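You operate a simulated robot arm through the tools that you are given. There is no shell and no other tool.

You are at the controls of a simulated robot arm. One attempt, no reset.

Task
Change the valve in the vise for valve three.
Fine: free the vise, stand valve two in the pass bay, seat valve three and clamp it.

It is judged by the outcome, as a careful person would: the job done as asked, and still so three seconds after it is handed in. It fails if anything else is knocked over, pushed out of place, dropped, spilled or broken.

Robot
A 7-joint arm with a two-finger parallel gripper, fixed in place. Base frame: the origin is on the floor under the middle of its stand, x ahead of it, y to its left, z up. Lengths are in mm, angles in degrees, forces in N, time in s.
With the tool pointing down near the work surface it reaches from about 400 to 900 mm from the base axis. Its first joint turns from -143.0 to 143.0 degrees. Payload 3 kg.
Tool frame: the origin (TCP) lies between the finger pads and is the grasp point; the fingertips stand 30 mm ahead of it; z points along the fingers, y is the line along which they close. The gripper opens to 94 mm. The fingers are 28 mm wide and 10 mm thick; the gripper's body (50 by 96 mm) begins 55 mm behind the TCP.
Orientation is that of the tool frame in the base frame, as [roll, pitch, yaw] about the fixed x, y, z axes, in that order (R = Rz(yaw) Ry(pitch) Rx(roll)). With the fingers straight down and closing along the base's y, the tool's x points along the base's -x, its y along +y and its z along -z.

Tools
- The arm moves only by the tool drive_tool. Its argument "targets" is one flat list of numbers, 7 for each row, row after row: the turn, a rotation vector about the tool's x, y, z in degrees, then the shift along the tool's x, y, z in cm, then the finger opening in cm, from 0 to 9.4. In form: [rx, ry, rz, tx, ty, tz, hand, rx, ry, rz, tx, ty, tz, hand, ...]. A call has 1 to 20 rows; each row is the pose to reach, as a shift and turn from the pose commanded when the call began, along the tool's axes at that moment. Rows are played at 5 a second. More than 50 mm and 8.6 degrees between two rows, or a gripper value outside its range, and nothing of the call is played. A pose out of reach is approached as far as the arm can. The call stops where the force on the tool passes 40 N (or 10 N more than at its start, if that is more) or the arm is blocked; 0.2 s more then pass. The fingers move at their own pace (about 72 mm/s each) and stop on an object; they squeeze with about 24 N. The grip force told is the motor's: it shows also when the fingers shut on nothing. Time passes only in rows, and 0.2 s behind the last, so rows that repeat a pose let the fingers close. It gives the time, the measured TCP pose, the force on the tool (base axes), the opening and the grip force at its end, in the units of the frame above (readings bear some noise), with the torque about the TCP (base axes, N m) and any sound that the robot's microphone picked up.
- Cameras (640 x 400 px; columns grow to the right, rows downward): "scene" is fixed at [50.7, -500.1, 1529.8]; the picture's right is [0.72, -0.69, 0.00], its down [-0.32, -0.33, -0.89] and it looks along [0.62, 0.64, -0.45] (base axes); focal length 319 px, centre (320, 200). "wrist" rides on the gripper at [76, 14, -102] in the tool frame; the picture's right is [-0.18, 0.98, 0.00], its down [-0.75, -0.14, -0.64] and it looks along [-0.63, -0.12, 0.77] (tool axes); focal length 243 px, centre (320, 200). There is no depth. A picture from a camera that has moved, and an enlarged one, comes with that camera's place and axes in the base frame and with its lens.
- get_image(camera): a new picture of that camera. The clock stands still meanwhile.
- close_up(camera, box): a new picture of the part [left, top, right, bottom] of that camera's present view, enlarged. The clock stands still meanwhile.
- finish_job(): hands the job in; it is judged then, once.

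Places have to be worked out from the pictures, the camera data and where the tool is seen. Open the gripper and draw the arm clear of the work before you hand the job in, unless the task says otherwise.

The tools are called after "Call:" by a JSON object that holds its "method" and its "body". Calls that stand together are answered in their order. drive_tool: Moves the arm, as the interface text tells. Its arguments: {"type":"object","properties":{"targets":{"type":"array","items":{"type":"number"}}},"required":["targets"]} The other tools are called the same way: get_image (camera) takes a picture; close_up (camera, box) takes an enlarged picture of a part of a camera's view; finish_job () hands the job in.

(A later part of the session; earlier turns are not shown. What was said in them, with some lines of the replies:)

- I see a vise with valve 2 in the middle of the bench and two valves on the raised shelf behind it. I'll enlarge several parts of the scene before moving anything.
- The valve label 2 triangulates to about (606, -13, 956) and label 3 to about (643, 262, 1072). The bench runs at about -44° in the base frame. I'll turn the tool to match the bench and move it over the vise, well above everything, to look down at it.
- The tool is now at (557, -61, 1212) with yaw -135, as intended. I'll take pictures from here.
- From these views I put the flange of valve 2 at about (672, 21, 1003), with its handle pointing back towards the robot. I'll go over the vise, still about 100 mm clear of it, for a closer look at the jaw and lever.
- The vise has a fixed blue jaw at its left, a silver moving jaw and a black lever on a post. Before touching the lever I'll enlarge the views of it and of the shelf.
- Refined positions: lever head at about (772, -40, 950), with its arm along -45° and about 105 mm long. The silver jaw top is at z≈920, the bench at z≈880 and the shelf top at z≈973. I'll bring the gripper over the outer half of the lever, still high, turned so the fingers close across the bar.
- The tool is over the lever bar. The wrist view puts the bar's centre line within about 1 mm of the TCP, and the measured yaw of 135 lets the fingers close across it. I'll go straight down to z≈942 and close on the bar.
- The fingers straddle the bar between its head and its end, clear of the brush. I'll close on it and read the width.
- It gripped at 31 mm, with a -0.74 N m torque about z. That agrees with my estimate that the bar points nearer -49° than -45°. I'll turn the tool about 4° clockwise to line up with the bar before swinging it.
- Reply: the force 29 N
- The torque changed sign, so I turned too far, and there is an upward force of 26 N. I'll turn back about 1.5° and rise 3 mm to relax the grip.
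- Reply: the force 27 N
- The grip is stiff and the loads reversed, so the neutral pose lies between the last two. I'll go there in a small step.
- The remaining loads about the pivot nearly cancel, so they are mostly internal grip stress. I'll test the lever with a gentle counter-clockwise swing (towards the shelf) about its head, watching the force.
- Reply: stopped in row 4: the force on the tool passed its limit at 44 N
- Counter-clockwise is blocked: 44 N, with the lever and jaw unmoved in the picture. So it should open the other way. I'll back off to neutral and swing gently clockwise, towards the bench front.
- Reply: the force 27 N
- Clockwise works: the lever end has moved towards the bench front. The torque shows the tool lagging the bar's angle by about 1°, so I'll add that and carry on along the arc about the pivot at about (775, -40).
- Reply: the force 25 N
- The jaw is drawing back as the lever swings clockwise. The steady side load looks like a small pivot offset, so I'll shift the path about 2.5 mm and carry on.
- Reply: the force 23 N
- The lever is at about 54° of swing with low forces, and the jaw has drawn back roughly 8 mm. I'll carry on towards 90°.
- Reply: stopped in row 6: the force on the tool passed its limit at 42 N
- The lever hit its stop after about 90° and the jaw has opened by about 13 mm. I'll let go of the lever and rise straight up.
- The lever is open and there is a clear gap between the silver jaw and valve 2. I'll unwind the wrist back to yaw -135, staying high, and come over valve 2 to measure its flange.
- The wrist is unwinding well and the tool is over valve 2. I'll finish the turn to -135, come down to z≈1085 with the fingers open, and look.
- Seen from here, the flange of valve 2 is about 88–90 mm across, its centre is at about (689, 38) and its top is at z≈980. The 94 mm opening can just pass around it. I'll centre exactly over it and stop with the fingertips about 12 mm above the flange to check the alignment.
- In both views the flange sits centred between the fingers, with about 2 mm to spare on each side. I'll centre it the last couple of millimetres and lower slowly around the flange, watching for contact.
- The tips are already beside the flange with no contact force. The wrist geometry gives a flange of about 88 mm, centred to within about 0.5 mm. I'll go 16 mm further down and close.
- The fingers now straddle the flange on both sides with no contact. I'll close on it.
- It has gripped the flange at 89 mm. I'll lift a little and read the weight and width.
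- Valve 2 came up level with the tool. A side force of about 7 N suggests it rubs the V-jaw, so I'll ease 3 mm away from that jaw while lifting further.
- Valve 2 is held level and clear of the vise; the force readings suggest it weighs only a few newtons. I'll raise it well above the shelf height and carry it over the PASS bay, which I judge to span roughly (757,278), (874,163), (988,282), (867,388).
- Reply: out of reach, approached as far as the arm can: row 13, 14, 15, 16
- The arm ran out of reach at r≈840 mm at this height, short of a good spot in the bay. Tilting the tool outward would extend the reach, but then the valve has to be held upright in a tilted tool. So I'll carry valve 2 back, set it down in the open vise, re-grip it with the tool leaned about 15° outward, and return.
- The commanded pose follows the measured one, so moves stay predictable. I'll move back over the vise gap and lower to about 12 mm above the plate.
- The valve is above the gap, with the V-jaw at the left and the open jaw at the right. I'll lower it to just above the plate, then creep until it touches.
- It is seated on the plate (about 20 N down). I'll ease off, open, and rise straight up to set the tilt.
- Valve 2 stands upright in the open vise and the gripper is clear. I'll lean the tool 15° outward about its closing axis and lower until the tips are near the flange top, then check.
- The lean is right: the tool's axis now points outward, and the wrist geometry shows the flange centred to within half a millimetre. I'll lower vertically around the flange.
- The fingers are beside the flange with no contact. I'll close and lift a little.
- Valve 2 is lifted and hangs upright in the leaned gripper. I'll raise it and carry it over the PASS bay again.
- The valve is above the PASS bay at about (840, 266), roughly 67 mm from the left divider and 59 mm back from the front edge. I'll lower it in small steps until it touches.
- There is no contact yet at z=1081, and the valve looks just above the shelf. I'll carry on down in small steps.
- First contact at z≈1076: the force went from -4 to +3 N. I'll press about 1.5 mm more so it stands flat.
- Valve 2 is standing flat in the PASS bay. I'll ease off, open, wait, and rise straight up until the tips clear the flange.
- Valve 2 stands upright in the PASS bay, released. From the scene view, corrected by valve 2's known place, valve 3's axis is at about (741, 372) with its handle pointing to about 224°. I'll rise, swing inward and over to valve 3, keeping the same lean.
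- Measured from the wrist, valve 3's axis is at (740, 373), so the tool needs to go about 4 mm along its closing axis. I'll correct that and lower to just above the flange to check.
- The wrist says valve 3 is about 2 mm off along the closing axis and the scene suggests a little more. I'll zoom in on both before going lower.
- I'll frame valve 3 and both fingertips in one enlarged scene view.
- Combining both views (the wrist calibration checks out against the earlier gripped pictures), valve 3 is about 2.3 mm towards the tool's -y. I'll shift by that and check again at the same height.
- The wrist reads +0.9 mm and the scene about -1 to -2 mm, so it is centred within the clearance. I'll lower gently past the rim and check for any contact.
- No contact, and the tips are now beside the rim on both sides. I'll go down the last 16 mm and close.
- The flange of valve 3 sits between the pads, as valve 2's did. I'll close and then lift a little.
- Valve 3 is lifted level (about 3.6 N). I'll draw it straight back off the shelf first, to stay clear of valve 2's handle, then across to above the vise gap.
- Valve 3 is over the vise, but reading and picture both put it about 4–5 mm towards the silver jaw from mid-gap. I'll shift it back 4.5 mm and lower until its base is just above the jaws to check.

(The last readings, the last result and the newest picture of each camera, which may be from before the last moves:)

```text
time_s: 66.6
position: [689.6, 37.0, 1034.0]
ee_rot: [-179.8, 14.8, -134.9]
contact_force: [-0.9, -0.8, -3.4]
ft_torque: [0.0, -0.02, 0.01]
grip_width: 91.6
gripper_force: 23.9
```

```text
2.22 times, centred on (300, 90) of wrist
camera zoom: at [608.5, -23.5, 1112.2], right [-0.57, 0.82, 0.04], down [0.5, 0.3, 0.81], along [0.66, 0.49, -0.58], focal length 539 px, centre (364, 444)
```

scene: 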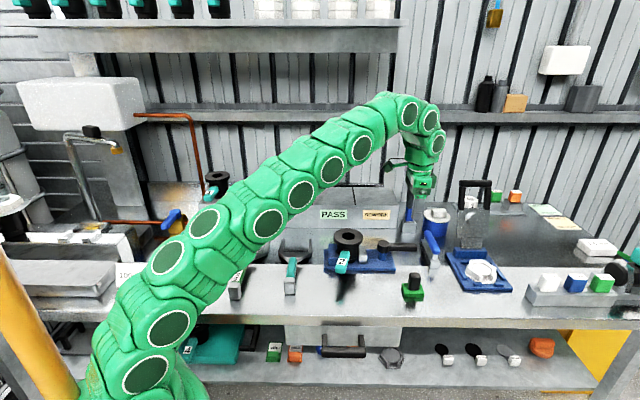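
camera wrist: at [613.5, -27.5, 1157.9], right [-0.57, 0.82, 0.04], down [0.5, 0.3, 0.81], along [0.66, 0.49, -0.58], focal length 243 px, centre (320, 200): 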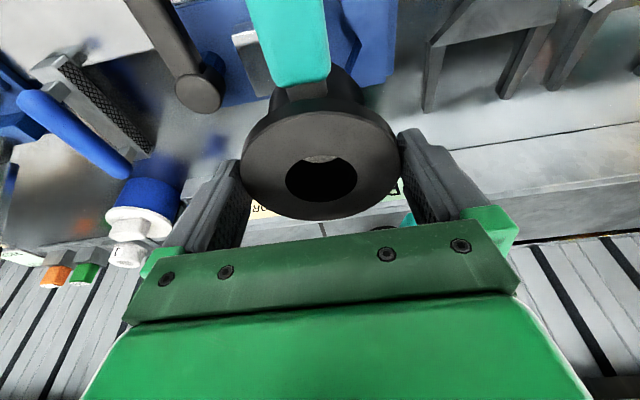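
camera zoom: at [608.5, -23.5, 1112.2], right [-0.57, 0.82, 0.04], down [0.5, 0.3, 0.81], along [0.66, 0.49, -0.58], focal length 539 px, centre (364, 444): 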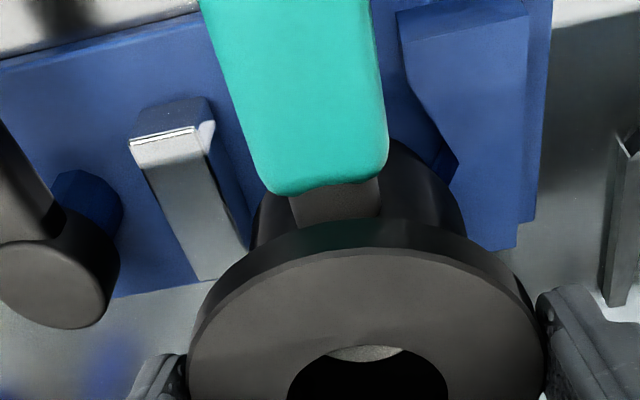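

It is now nearer the V-jaw, only about 1 mm off contact, so I'll give it 3 mm back towards mid-gap and lower it between the jaws to just above the plate.

Call:
{"method": "drive_tool", "body": {"targets": [0, 0, 0, 0, -0.3, 0, 7.5, 0, 0, 0, 0.26, -0.3, 0.966, 7.5, 0, 0, 0, 0.52, -0.3, 1.93, 7.5, 0, 0, 0, 0.78, -0.3, 2.9, 7.5, 0, 0, 0, 1.035, -0.3, 3.86, 7.5, 0, 0, 0, 1.035, -0.3, 3.86, 7.5]}}

Call:
{"method": "close_up", "body": {"camera": "scene", "box": [310, 190, 410, 290]}}

```text
time_s: 68.0
position: [690.7, 35.1, 993.4]
ee_rot: [-179.8, 14.9, -134.9]
contact_force: [0.3, 0.1, -2.9]
ft_torque: [0.0, -0.01, 0.01]
grip_width: 91.2
gripper_force: 24.0
```

```text
4.00 times, centred on (360, 240) of scene
camera zoom: at [50.7, -500.1, 1529.8], right [0.72, -0.69, 0.0], down [-0.32, -0.33, -0.89], along [0.62, 0.64, -0.45], focal length 1277 px, centre (160, 40)
```

zoom: 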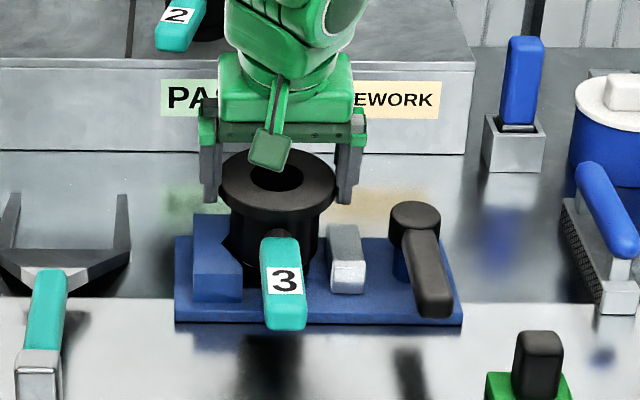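

It is between the jaws and free of contact at z=993. I'll creep down to the plate.

Call:
{"method": "drive_tool", "body": {"targets": [0, 0, 0, 0.078, 0, 0.29, 7.5, 0, 0, 0, 0.117, 0, 0.435, 7.5, 0, 0, 0, 0.15, 0, 0.56, 7.5, 0, 0, 0, 0.15, 0, 0.56, 7.5]}}

```text
time_s: 69.0
position: [692.3, 34.9, 989.5]
ee_rot: [-179.8, 14.9, -134.9]
contact_force: [-0.2, 0.3, -3.7]
ft_torque: [0.0, 0.02, 0.01]
grip_width: 91.6
gripper_force: 24.4
```

Call:
{"method": "drive_tool", "body": {"targets": [0, 0, 0, 0.04, 0, 0.145, 7.5, 0, 0, 0, 0.065, 0, 0.24, 7.5, 0, 0, 0, 0.065, 0, 0.24, 7.5]}}

```text
time_s: 69.8
position: [690.5, 35.6, 988.4]
ee_rot: [-179.7, 14.9, -135.0]
contact_force: [-0.7, -2.0, 13.0]
ft_torque: [0.0, 0.23, -0.05]
grip_width: 91.5
gripper_force: 24.4
```

The base is on the plate: force from -3.7 to +13 N, at the same height as valve 2's seat. I'll ease off, open, and rise straight up.

Call:
{"method": "drive_tool", "body": {"targets": [0, 0, 0, -0.026, 0, -0.097, 7.5, 0, 0, 0, -0.026, 0, -0.097, 9.4, 0, 0, 0, -0.026, 0, -0.097, 9.4, 0, 0, 0, -0.026, 0, -0.097, 9.4, 0, 0, 0, -0.155, 0, -0.58, 9.4, 0, 0, 0, -0.31, 0, -1.16, 9.4, 0, 0, 0, -0.466, 0, -1.74, 9.4, 0, 0, 0, -0.7, 0, -2.6, 9.4, 0, 0, 0, -1.165, 0, -4.35, 9.4, 0, 0, 0, -1.165, 0, -4.35, 9.4]}}

Call:
{"method": "close_up", "body": {"camera": "scene", "box": [310, 190, 410, 290]}}

Call:
{"method": "get_image", "body": {"camera": "wrist"}}

```text
time_s: 72.0
position: [691.4, 37.2, 1033.3]
ee_rot: [-179.8, 14.9, -134.9]
contact_force: [0.9, 0.5, -0.1]
ft_torque: [0.02, 0.01, -0.03]
grip_width: 94.0
gripper_force: 0.0
```

```text
4.00 times, centred on (360, 240) of scene
camera zoom: at [50.7, -500.1, 1529.8], right [0.72, -0.69, 0.0], down [-0.32, -0.33, -0.89], along [0.62, 0.64, -0.45], focal length 1277 px, centre (160, 40)
```

zoom: 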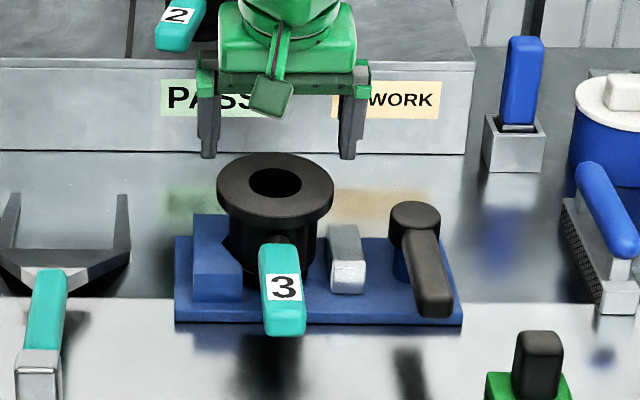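

```text
taken
camera wrist: at [610.8, -24.7, 1111.3], right [-0.57, 0.82, 0.04], down [0.5, 0.3, 0.81], along [0.66, 0.49, -0.58], focal length 243 px, centre (320, 200)
```

wrist: 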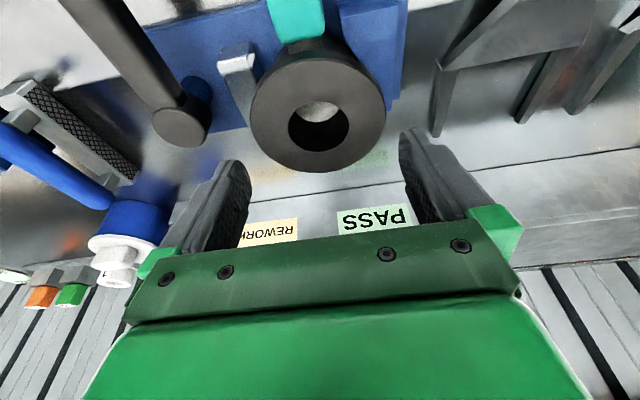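

Valve 3 stands upright between the open jaws, with its handle towards the bench front. For the lever, which now points to the front, the present yaw already lets the fingers close across it. I'll rise, stand the tool upright and go over the lever bar.

Call:
{"method": "drive_tool", "body": {"targets": [0, 0, 0, -0.5, 0, -1.93, 9.4, 0, 0, 0, -1.035, 0, -3.86, 9.4, 0, 5, 0.9, 0.6, -2.8, -4.3, 8.0, 0, 10, 1.8, 2.2, -5.6, -4.7, 7.0, 0, 15, 2.7, 3.85, -8.4, -5.15, 6.0, 0, 15, 2.7, 5.49, -11.2, -5.61, 6.0, 0, 15, 2.7, 5.49, -11.2, -5.61, 6.0]}}

Call:
{"method": "get_image", "body": {"camera": "wrist"}}

Call:
{"method": "close_up", "body": {"camera": "scene", "box": [310, 190, 430, 290]}}

```text
time_s: 73.6
position: [720.5, -86.7, 1070.6]
ee_rot: [179.9, -0.1, -137.6]
contact_force: [0.1, 0.3, 0.0]
ft_torque: [-0.04, 0.04, -0.02]
grip_width: 59.7
gripper_force: 0.1
```

```text
taken
camera wrist: at [654.9, -128.1, 1172.3], right [-0.53, 0.85, 0.0], down [0.65, 0.4, 0.64], along [0.54, 0.34, -0.77], focal length 243 px, centre (320, 200)
```

wrist: 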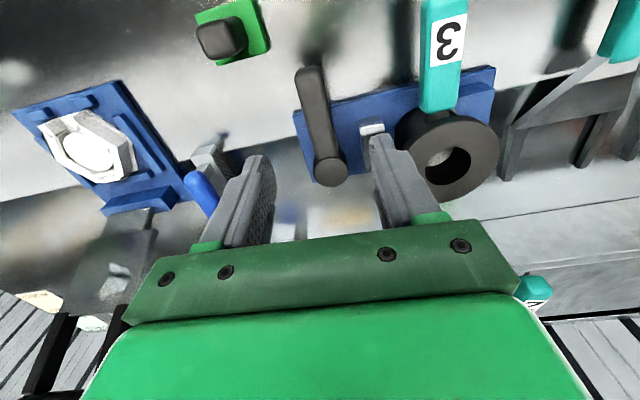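

```text
4.00 times, centred on (370, 240) of scene
camera zoom: at [50.7, -500.1, 1529.8], right [0.72, -0.69, 0.0], down [-0.32, -0.33, -0.89], along [0.62, 0.64, -0.45], focal length 1277 px, centre (120, 40)
```

zoom: 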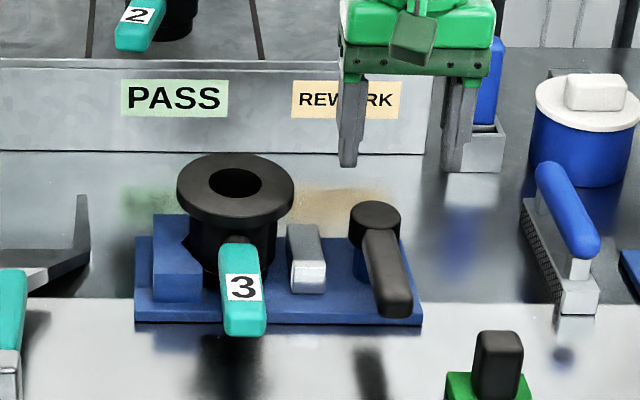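

The lever bar lies between the fingers, 2–3 mm off centre and parallel to the tool. I'll lower to z≈943 and close on it.

Call:
{"method": "drive_tool", "body": {"targets": [0, 0, 0, 0, -0.2, 3.2, 6.0, 0, 0, 0, 0, -0.2, 6.4, 6.0, 0, 0, 0, 0, -0.2, 9.6, 6.0, 0, 0, 0, 0, -0.2, 12.7, 6.0, 0, 0, 0, 0, -0.2, 12.7, 6.0]}}

Call:
{"method": "close_up", "body": {"camera": "scene", "box": [310, 190, 430, 290]}}

Call:
{"method": "get_image", "body": {"camera": "wrist"}}

```text
time_s: 74.8
position: [723.9, -91.7, 943.2]
ee_rot: [179.8, 0.0, -137.6]
contact_force: [0.1, 0.0, -0.5]
ft_torque: [0.01, 0.0, 0.01]
grip_width: 59.9
gripper_force: 0.0
```

```text
4.00 times, centred on (370, 240) of scene
camera zoom: at [50.7, -500.1, 1529.8], right [0.72, -0.69, 0.0], down [-0.32, -0.33, -0.89], along [0.62, 0.64, -0.45], focal length 1277 px, centre (120, 40)
```

zoom: 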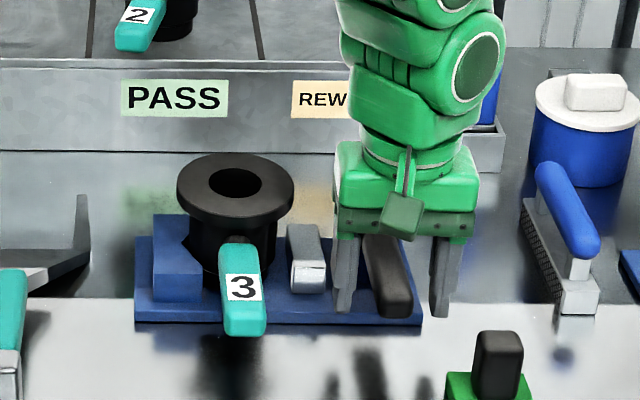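

```text
taken
camera wrist: at [658.3, -132.6, 1044.8], right [-0.53, 0.85, 0.0], down [0.65, 0.4, 0.64], along [0.54, 0.34, -0.77], focal length 243 px, centre (320, 200)
```

wrist: 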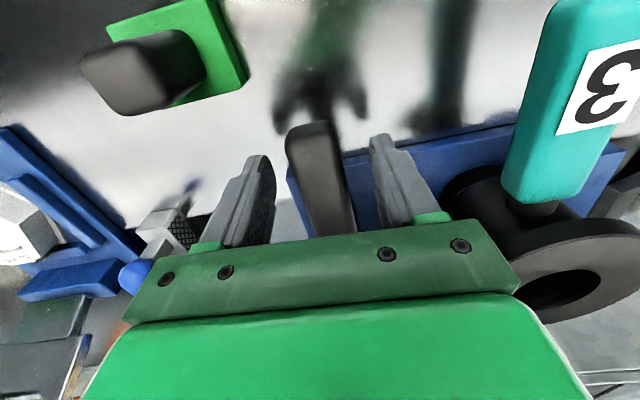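

The fingers straddle the lever bar with room on both sides. I'll close on it.

Call:
{"method": "drive_tool", "body": {"targets": [0, 0, 0, 0, 0, 0, 1.0, 0, 0, 0, 0, 0, 0, 1.0, 0, 0, 0, 0, 0, 0, 1.0]}}

```text
time_s: 75.6
position: [724.4, -92.0, 943.2]
ee_rot: [179.8, -0.3, -137.6]
contact_force: [-9.7, 5.0, -0.3]
ft_torque: [0.0, 0.01, 0.76]
grip_width: 31.5
gripper_force: 45.0
```

The lever is gripped. I'll swing it back counter-clockwise about its head, the first 30°, reading the load.

Call:
{"method": "drive_tool", "body": {"targets": [0, 0, 0, 0, 0.1, 0, 1.0, 0, 0, -5, -0.03, -0.54, 0, 1.0, 0, 0, -10, -0.12, -1.18, 0, 1.0, 0, 0, -15, -0.27, -1.81, 0, 1.0, 0, 0, -20, -0.46, -2.42, 0, 1.0, 0, 0, -25, -0.71, -3.02, 0, 1.0, 0, 0, -30, -1.02, -3.59, 0, 1.0]}}

Call:
{"method": "close_up", "body": {"camera": "scene", "box": [310, 200, 430, 290]}}

```text
time_s: 77.2
position: [755.5, -111.0, 944.9]
ee_rot: [179.7, 0.0, -107.5]
contact_force: [-9.3, 33.8, -13.1]
ft_torque: [-0.2, -0.11, 1.07]
grip_width: 31.4
gripper_force: 44.8
```

```text
4.44 times, centred on (370, 245) of scene
camera zoom: at [50.7, -500.1, 1529.8], right [0.72, -0.69, 0.0], down [-0.32, -0.33, -0.89], along [0.62, 0.64, -0.45], focal length 1419 px, centre (98, 0)
```

zoom: 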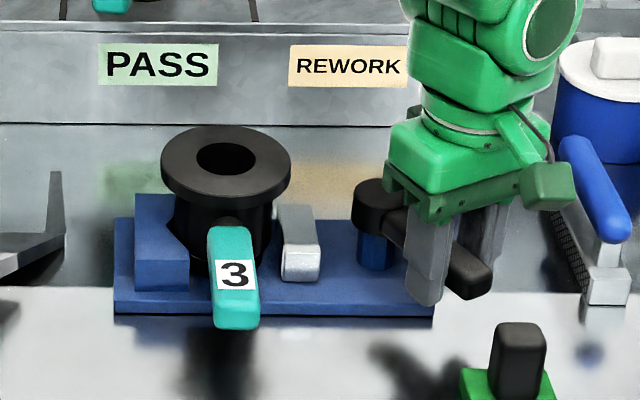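

The lever is swinging back. Most of the load is radial (about 30 N inward), so my radius is about 2 mm too long. I'll correct for that and swing another 30°.

Call:
{"method": "drive_tool", "body": {"targets": [0, 0, 0, -0.18, 0.15, 0.1, 1.0, 0, 0, -5, -0.21, -0.49, 0.1, 1.0, 0, 0, -10, -0.29, -1.12, 0.1, 1.0, 0, 0, -15, -0.43, -1.75, 0.1, 1.0, 0, 0, -20, -0.62, -2.36, 0.1, 1.0, 0, 0, -25, -0.87, -2.95, 0.1, 1.0, 0, 0, -30, -1.16, -3.52, 0.1, 1.0]}}

Call:
{"method": "close_up", "body": {"camera": "scene", "box": [310, 200, 430, 290]}}

```text
time_s: 78.8
position: [793.2, -112.0, 944.3]
ee_rot: [179.9, 0.1, -77.6]
contact_force: [-22.8, 12.2, 24.2]
ft_torque: [0.02, 0.21, 1.17]
grip_width: 30.7
gripper_force: 44.9
```

```text
4.44 times, centred on (370, 245) of scene
camera zoom: at [50.7, -500.1, 1529.8], right [0.72, -0.69, 0.0], down [-0.32, -0.33, -0.89], along [0.62, 0.64, -0.45], focal length 1419 px, centre (98, 0)
```

zoom: 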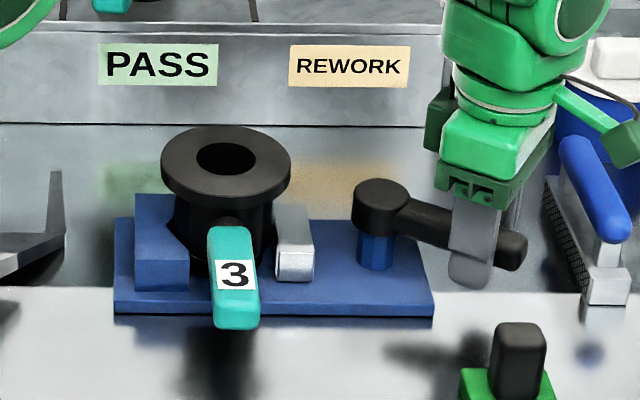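

About 30° remain, and the jaw is close to the valve. I'll relieve the small offsets again and swing 20° more.

Call:
{"method": "drive_tool", "body": {"targets": [0, 0, 0, -0.1, 0.12, -0.1, 1.0, 0, 0, -5, -0.13, -0.52, -0.1, 1.0, 0, 0, -10, -0.21, -1.15, -0.1, 1.0, 0, 0, -15, -0.35, -1.78, -0.1, 1.0, 0, 0, -20, -0.54, -2.39, -0.1, 1.0]}}

Call:
{"method": "close_up", "body": {"camera": "scene", "box": [310, 200, 430, 290]}}

```text
time_s: 80.0
position: [815.0, -102.4, 945.1]
ee_rot: [179.8, 0.1, -57.6]
contact_force: [-2.7, -24.6, -14.3]
ft_torque: [-0.71, -0.48, 0.94]
grip_width: 30.0
gripper_force: 44.9
```

```text
4.44 times, centred on (370, 245) of scene
camera zoom: at [50.7, -500.1, 1529.8], right [0.72, -0.69, 0.0], down [-0.32, -0.33, -0.89], along [0.62, 0.64, -0.45], focal length 1419 px, centre (98, 0)
```

zoom: 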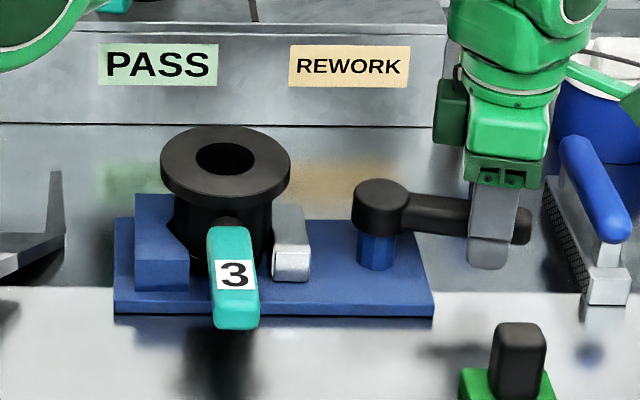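

The lever is about 10° from its closed place and the jaw is at the valve. I'll swing the rest in small steps and let the force limit show when it is tight.

Call:
{"method": "drive_tool", "body": {"targets": [0, 0, 0, 0.1, 0.05, 0.1, 1.0, 0, 0, -2, 0.09, -0.21, 0.1, 1.0, 0, 0, -4, 0.08, -0.47, 0.1, 1.0, 0, 0, -6, 0.06, -0.73, 0.1, 1.0, 0, 0, -8, 0.03, -0.99, 0.1, 1.0, 0, 0, -10, 0.0, -1.25, 0.1, 1.0, 0, 0, -12, -0.06, -1.5, 0.1, 1.0]}}

Call:
{"method": "close_up", "body": {"camera": "scene", "box": [310, 200, 430, 290]}}

```text
time_s: 81.6
position: [825.8, -92.8, 944.0]
ee_rot: [179.8, 0.2, -45.6]
contact_force: [-34.9, 9.2, 13.4]
ft_torque: [-0.08, 0.1, 0.32]
grip_width: 30.6
gripper_force: 45.3
```

```text
4.44 times, centred on (370, 245) of scene
camera zoom: at [50.7, -500.1, 1529.8], right [0.72, -0.69, 0.0], down [-0.32, -0.33, -0.89], along [0.62, 0.64, -0.45], focal length 1419 px, centre (98, 0)
```

zoom: 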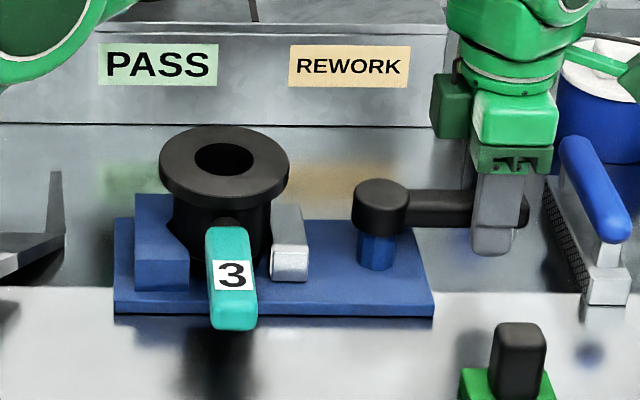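

The load is rising (net about 1 N m against the lever). The jaw is back at its original clamped place in the picture (left edge u≈0.1213 against 0.1216 originally). I'll compare the lever angle in an enlarged view.

Call:
{"method": "close_up", "body": {"camera": "scene", "box": [320, 222, 440, 297]}}

Call:
{"method": "get_image", "body": {"camera": "wrist"}}

```text
5.33 times, centred on (380, 260) of scene
camera zoom: at [50.7, -500.1, 1529.8], right [0.72, -0.69, 0.0], down [-0.32, -0.33, -0.89], along [0.62, 0.64, -0.45], focal length 1703 px, centre (0, -117)
```

zoom: 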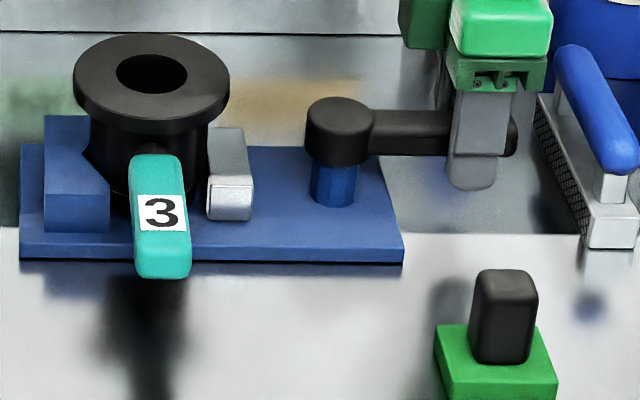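

```text
taken
camera wrist: at [870.5, -157.4, 1045.4], right [-0.83, -0.56, 0.0], down [-0.42, 0.64, 0.65], along [-0.36, 0.53, -0.76], focal length 243 px, centre (320, 200)
```

wrist: 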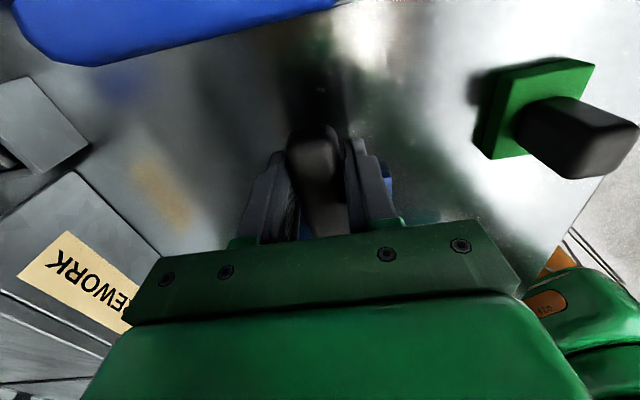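

The picture now matches the starting one: lever tip, jaw and flange are at the same pixels, with valve 3 in place of valve 2. I'll add one small push against the stop while easing the radial load, then read the forces.

Call:
{"method": "drive_tool", "body": {"targets": [0, 0, 0, -0.1, 0, -0.05, 1.0, 0, 0, -1, -0.15, -0.1, -0.05, 1.0, 0, 0, -1, -0.15, -0.1, -0.05, 1.0]}}

```text
time_s: 82.4
position: [826.8, -92.2, 943.5]
ee_rot: [179.9, 0.0, -44.7]
contact_force: [-1.6, -7.6, -10.6]
ft_torque: [-0.28, -0.63, -0.76]
grip_width: 30.6
gripper_force: 45.1
```

The lever resists with about 1.2 N m, so it is hard against its closed stop. I'll let go and rise straight up.

Call:
{"method": "drive_tool", "body": {"targets": [0, 0, 0, 0, 0, 0, 5.5, 0, 0, 0, 0, 0, 0, 5.5, 0, 0, 0, 0, 0, 0, 5.5, 0, 0, 0, 0, 0, -3.0, 5.5, 0, 0, 0, 0, 0, -6.5, 5.5, 0, 0, 0, 0, 0, -10.5, 5.5, 0, 0, 0, 0, 0, -14.5, 5.5, 0, 0, 0, 0, 0, -18.5, 5.5]}}

Call:
{"method": "close_up", "body": {"camera": "scene", "box": [320, 222, 440, 297]}}

Call:
{"method": "get_image", "body": {"camera": "scene"}}

```text
time_s: 84.2
position: [823.4, -87.4, 1124.9]
ee_rot: [179.9, 0.2, -44.7]
contact_force: [0.3, 0.1, -0.3]
ft_torque: [-0.01, 0.0, -0.02]
grip_width: 54.9
gripper_force: 0.2
out of reach, approached as far as the arm can: row 8
```

```text
5.33 times, centred on (380, 260) of scene
camera zoom: at [50.7, -500.1, 1529.8], right [0.72, -0.69, 0.0], down [-0.32, -0.33, -0.89], along [0.62, 0.64, -0.45], focal length 1703 px, centre (0, -117)
```

zoom: 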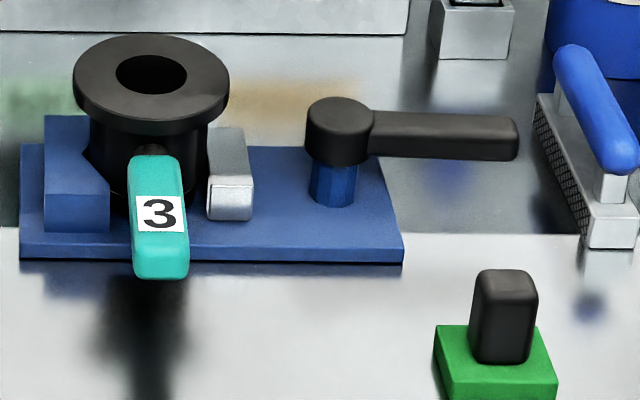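

```text
taken
```

scene: 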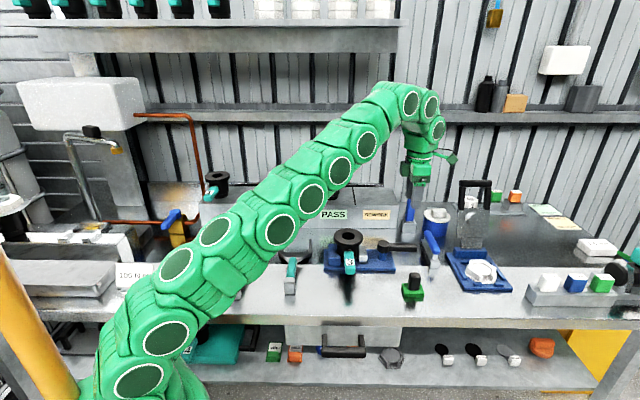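

Valve 3 is clamped and the lever has stayed, but its tip is 2–3 px lower than at the start, perhaps 1–2° short. To be sure it is home, I'll close the fingers, go down in front of the bar and push it gently against its stop.

Call:
{"method": "drive_tool", "body": {"targets": [0, 0, 0, 0.3, 1.3, 2.0, 2.0, 0, 0, 0, 0.6, 2.6, 4.5, 0, 0, 0, 0, 0.87, 3.84, 7.0, 0, 0, 0, 0, 0.87, 3.84, 10.5, 0, 0, 0, 0, 0.87, 3.84, 14.0, 0, 0, 0, 0, 0.87, 3.84, 16.5, 0, 0, 0, 0, 0.87, 3.84, 18.1, 0, 0, 0, 0, 0.87, 3.84, 18.1, 0]}}

Call:
{"method": "close_up", "body": {"camera": "scene", "box": [320, 222, 440, 297]}}

Call:
{"method": "get_image", "body": {"camera": "wrist"}}

```text
time_s: 86.0
position: [803.6, -122.6, 945.5]
ee_rot: [179.9, 0.0, -44.7]
contact_force: [0.0, -0.9, -0.1]
ft_torque: [0.04, -0.01, -0.01]
grip_width: 0.0
gripper_force: 23.8
```

```text
5.33 times, centred on (380, 260) of scene
camera zoom: at [50.7, -500.1, 1529.8], right [0.72, -0.69, 0.0], down [-0.32, -0.33, -0.89], along [0.62, 0.64, -0.45], focal length 1703 px, centre (0, -117)
```

zoom: 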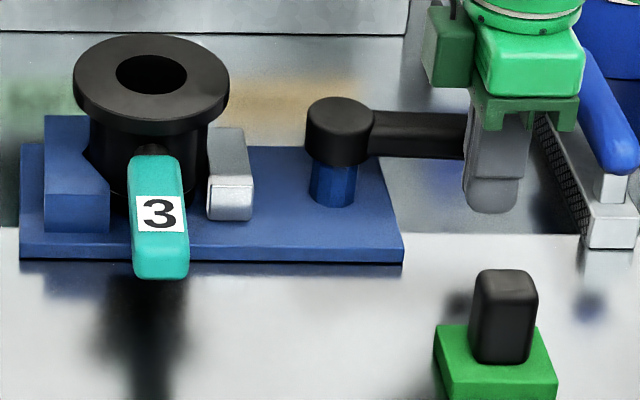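

```text
taken
camera wrist: at [848.6, -187.9, 1045.7], right [-0.82, -0.57, 0.0], down [-0.44, 0.63, 0.64], along [-0.37, 0.53, -0.77], focal length 243 px, centre (320, 200)
```

wrist: 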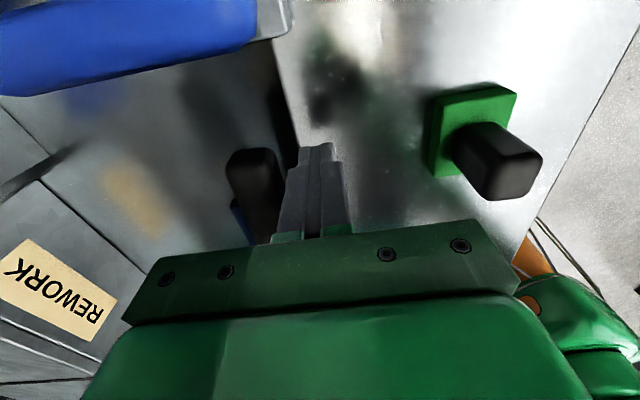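

The closed fingers stand in front of the bar, clear of it. I'll push slowly towards the bar and read the contact.

Call:
{"method": "drive_tool", "body": {"targets": [0, 0, 0, 0, -0.4, 0, 0, 0, 0, 0, 0, -0.8, 0, 0, 0, 0, 0, 0, -1.0, 0, 0, 0, 0, 0, 0, -1.2, 0, 0, 0, 0, 0, 0, -1.2, 0, 0]}}

```text
time_s: 87.2
position: [810.8, -115.4, 945.3]
ee_rot: [179.9, 0.1, -44.7]
contact_force: [-2.1, -7.8, -0.5]
ft_torque: [0.04, -0.01, -0.16]
grip_width: 0.1
gripper_force: 24.0
```

Contact, with about 8 N pushing back. I'll carry on a few millimetres to press it home.

Call:
{"method": "drive_tool", "body": {"targets": [0, 0, 0, 0, -0.1, 0, 0, 0, 0, 0, 0, -0.2, 0, 0, 0, 0, 0, 0, -0.3, 0, 0, 0, 0, 0, 0, -0.3, 0, 0]}}

Call:
{"method": "close_up", "body": {"camera": "scene", "box": [320, 222, 440, 297]}}

```text
time_s: 88.2
position: [811.9, -115.5, 944.1]
ee_rot: [179.7, 0.1, -44.8]
contact_force: [-28.8, -19.8, 12.5]
ft_torque: [0.1, -0.15, -0.02]
grip_width: 0.0
gripper_force: 23.8
```

```text
5.33 times, centred on (380, 260) of scene
camera zoom: at [50.7, -500.1, 1529.8], right [0.72, -0.69, 0.0], down [-0.32, -0.33, -0.89], along [0.62, 0.64, -0.45], focal length 1703 px, centre (0, -117)
```

zoom: 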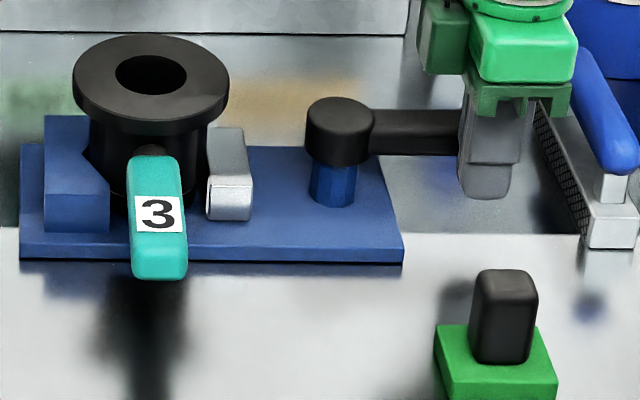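

The lever now pushes back with about 35 N and no longer moves, so it is home against its stop. I'll back off to the front, then rise and look again.

Call:
{"method": "drive_tool", "body": {"targets": [0, 0, 0, 0, 0.5, 0, 0, 0, 0, 0, 0, 1.2, 0, 0, 0, 0, 0, 0, 1.8, 0, 0, 0, 0, 0, 0, 2.0, -3.0, 0, 0, 0, 0, 0, 2.0, -7.0, 0, 0, 0, 0, 0, 2.0, -11.0, 0, 0, 0, 0, 0, 2.0, -15.0, 0]}}

Call:
{"method": "close_up", "body": {"camera": "scene", "box": [320, 222, 440, 297]}}

Call:
{"method": "get_image", "body": {"camera": "wrist"}}

```text
time_s: 89.8
position: [800.0, -125.1, 1090.7]
ee_rot: [179.9, 0.1, -44.6]
contact_force: [0.5, 0.2, 0.1]
ft_torque: [0.02, -0.03, 0.0]
grip_width: 0.1
gripper_force: 23.5
```

```text
5.33 times, centred on (380, 260) of scene
camera zoom: at [50.7, -500.1, 1529.8], right [0.72, -0.69, 0.0], down [-0.32, -0.33, -0.89], along [0.62, 0.64, -0.45], focal length 1703 px, centre (0, -117)
```

zoom: 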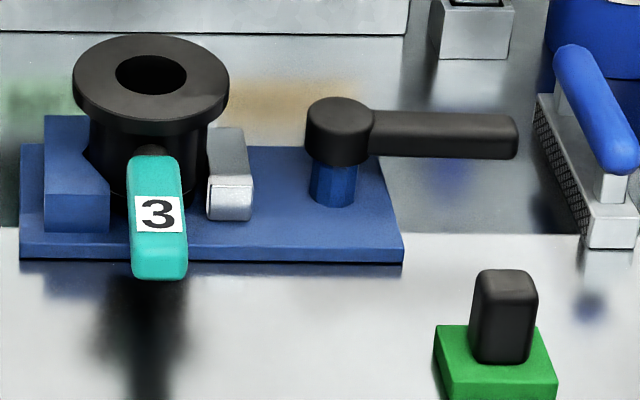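

```text
taken
camera wrist: at [844.9, -190.0, 1192.6], right [-0.82, -0.57, 0.0], down [-0.43, 0.63, 0.64], along [-0.37, 0.53, -0.77], focal length 243 px, centre (320, 200)
```

wrist: 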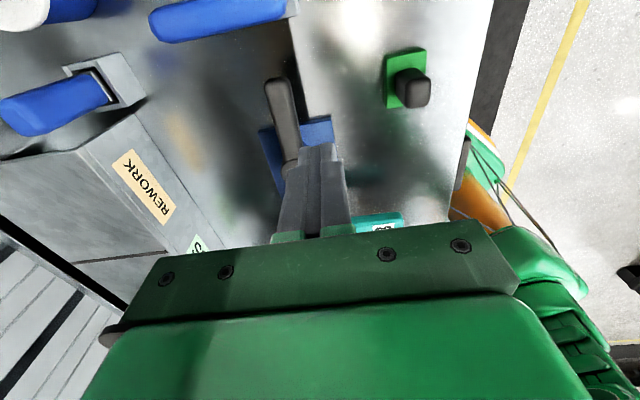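

The lever, jaw and valve 3 match the original clamped picture. I'll open the gripper and draw the arm up and back, clear of the work.

Call:
{"method": "drive_tool", "body": {"targets": [0, 0, 0, -1.5, 1.2, -2.5, 2.0, 0, 0, 0, -3.5, 2.8, -5.0, 4.0, 0, 0, 0, -5.75, 4.5, -7.0, 6.0, 0, 0, 0, -8.0, 6.25, -8.8, 8.0, 0, 0, 0, -10.25, 8.0, -10.6, 9.4, 0, 0, 0, -12.5, 9.75, -12.4, 9.4, 0, 0, 0, -14.75, 11.5, -14.2, 9.4, 0, 0, 0, -17.0, 13.25, -16.0, 9.4, 0, 0, 0, -19.25, 15.0, -17.8, 9.4, 0, 0, 0, -21.5, 16.75, -19.6, 9.4, 0, 0, 0, -23.75, 18.5, -21.0, 9.4, 0, 0, 0, -25.5, 19.8, -22.0, 9.4, 0, 0, 0, -25.5, 19.8, -22.0, 9.4]}}

Call:
{"method": "get_image", "body": {"camera": "scene"}}

Call:
{"method": "close_up", "body": {"camera": "scene", "box": [180, 150, 440, 300]}}

```text
time_s: 92.6
position: [481.3, -85.9, 1316.7]
ee_rot: [180.0, 0.2, -44.7]
contact_force: [-1.2, -0.3, 0.3]
ft_torque: [-0.01, -0.01, -0.02]
grip_width: 94.1
gripper_force: 0.0
```

```text
taken
```

scene: 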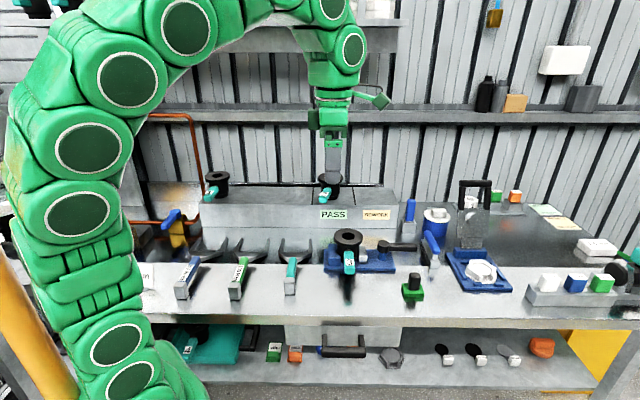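

```text
2.46 times, centred on (310, 225) of scene
camera zoom: at [50.7, -500.1, 1529.8], right [0.72, -0.69, 0.0], down [-0.32, -0.33, -0.89], along [0.62, 0.64, -0.45], focal length 786 px, centre (345, 138)
```

zoom: 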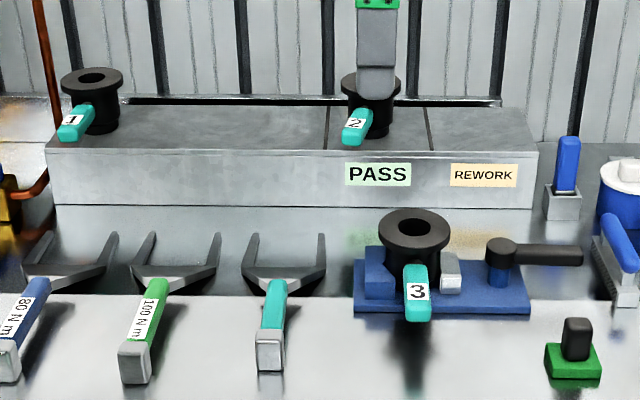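

Valve 2 stands in the PASS bay, valve 3 is clamped in the vise with the lever home, and the arm is high and clear with the gripper open. I'll take one last enlarged look at both before handing in.

Call:
{"method": "close_up", "body": {"camera": "scene", "box": [320, 222, 440, 297]}}

Call:
{"method": "close_up", "body": {"camera": "scene", "box": [280, 160, 380, 225]}}

```text
5.33 times, centred on (380, 260) of scene
camera zoom: at [50.7, -500.1, 1529.8], right [0.72, -0.69, 0.0], down [-0.32, -0.33, -0.89], along [0.62, 0.64, -0.45], focal length 1703 px, centre (0, -117)
```

zoom: 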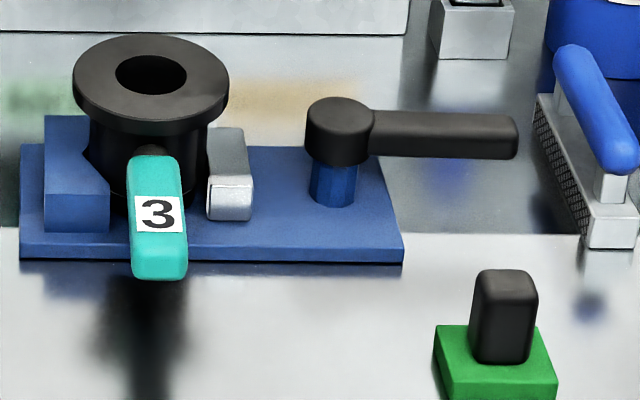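

```text
6.15 times, centred on (330, 192) of scene
camera zoom: at [50.7, -500.1, 1529.8], right [0.72, -0.69, 0.0], down [-0.32, -0.33, -0.89], along [0.62, 0.64, -0.45], focal length 1965 px, centre (258, 246)
```

zoom: 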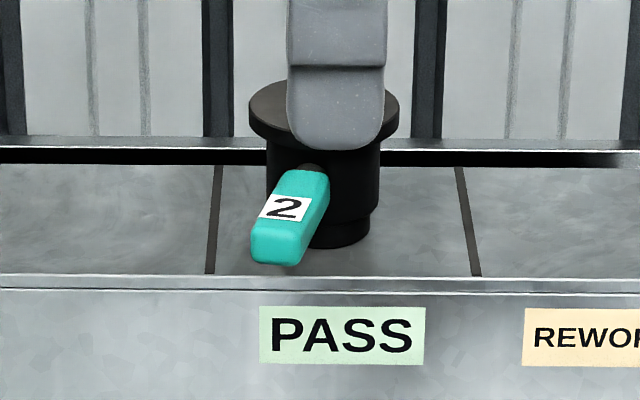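

Everything is as asked and steady: valve 2 is upright inside the PASS bay, valve 3 is seated and clamped, and the lever is closed. The arm is clear, so I'm handing in.

Call:
{"method": "finish_job", "body": {}}

```text
The job is handed in.
```

The valves are swapped: valve three is seated and clamped in the vise, and valve two is standing upright in the PASS bay. I handed the job in with the gripper open and the arm drawn clear.

- **Vise:** I swung the lever back to its closed stop, and it held firm when I pushed it with about 35 N. In the final picture the lever and jaw are where they were at the start.
- **Valve two:** I couldn't reach the bay holding it straight down. I set it back in the open vise and re-gripped it with the tool leaned 15° outward. It then went into the bay without trouble, inside both dividers.
- **Valve three:** its handle points towards the bench front, about 12° round from where valve two's had been.

Nothing else looks moved or knocked over in the last pictures. I haven't seen the result of the judging.
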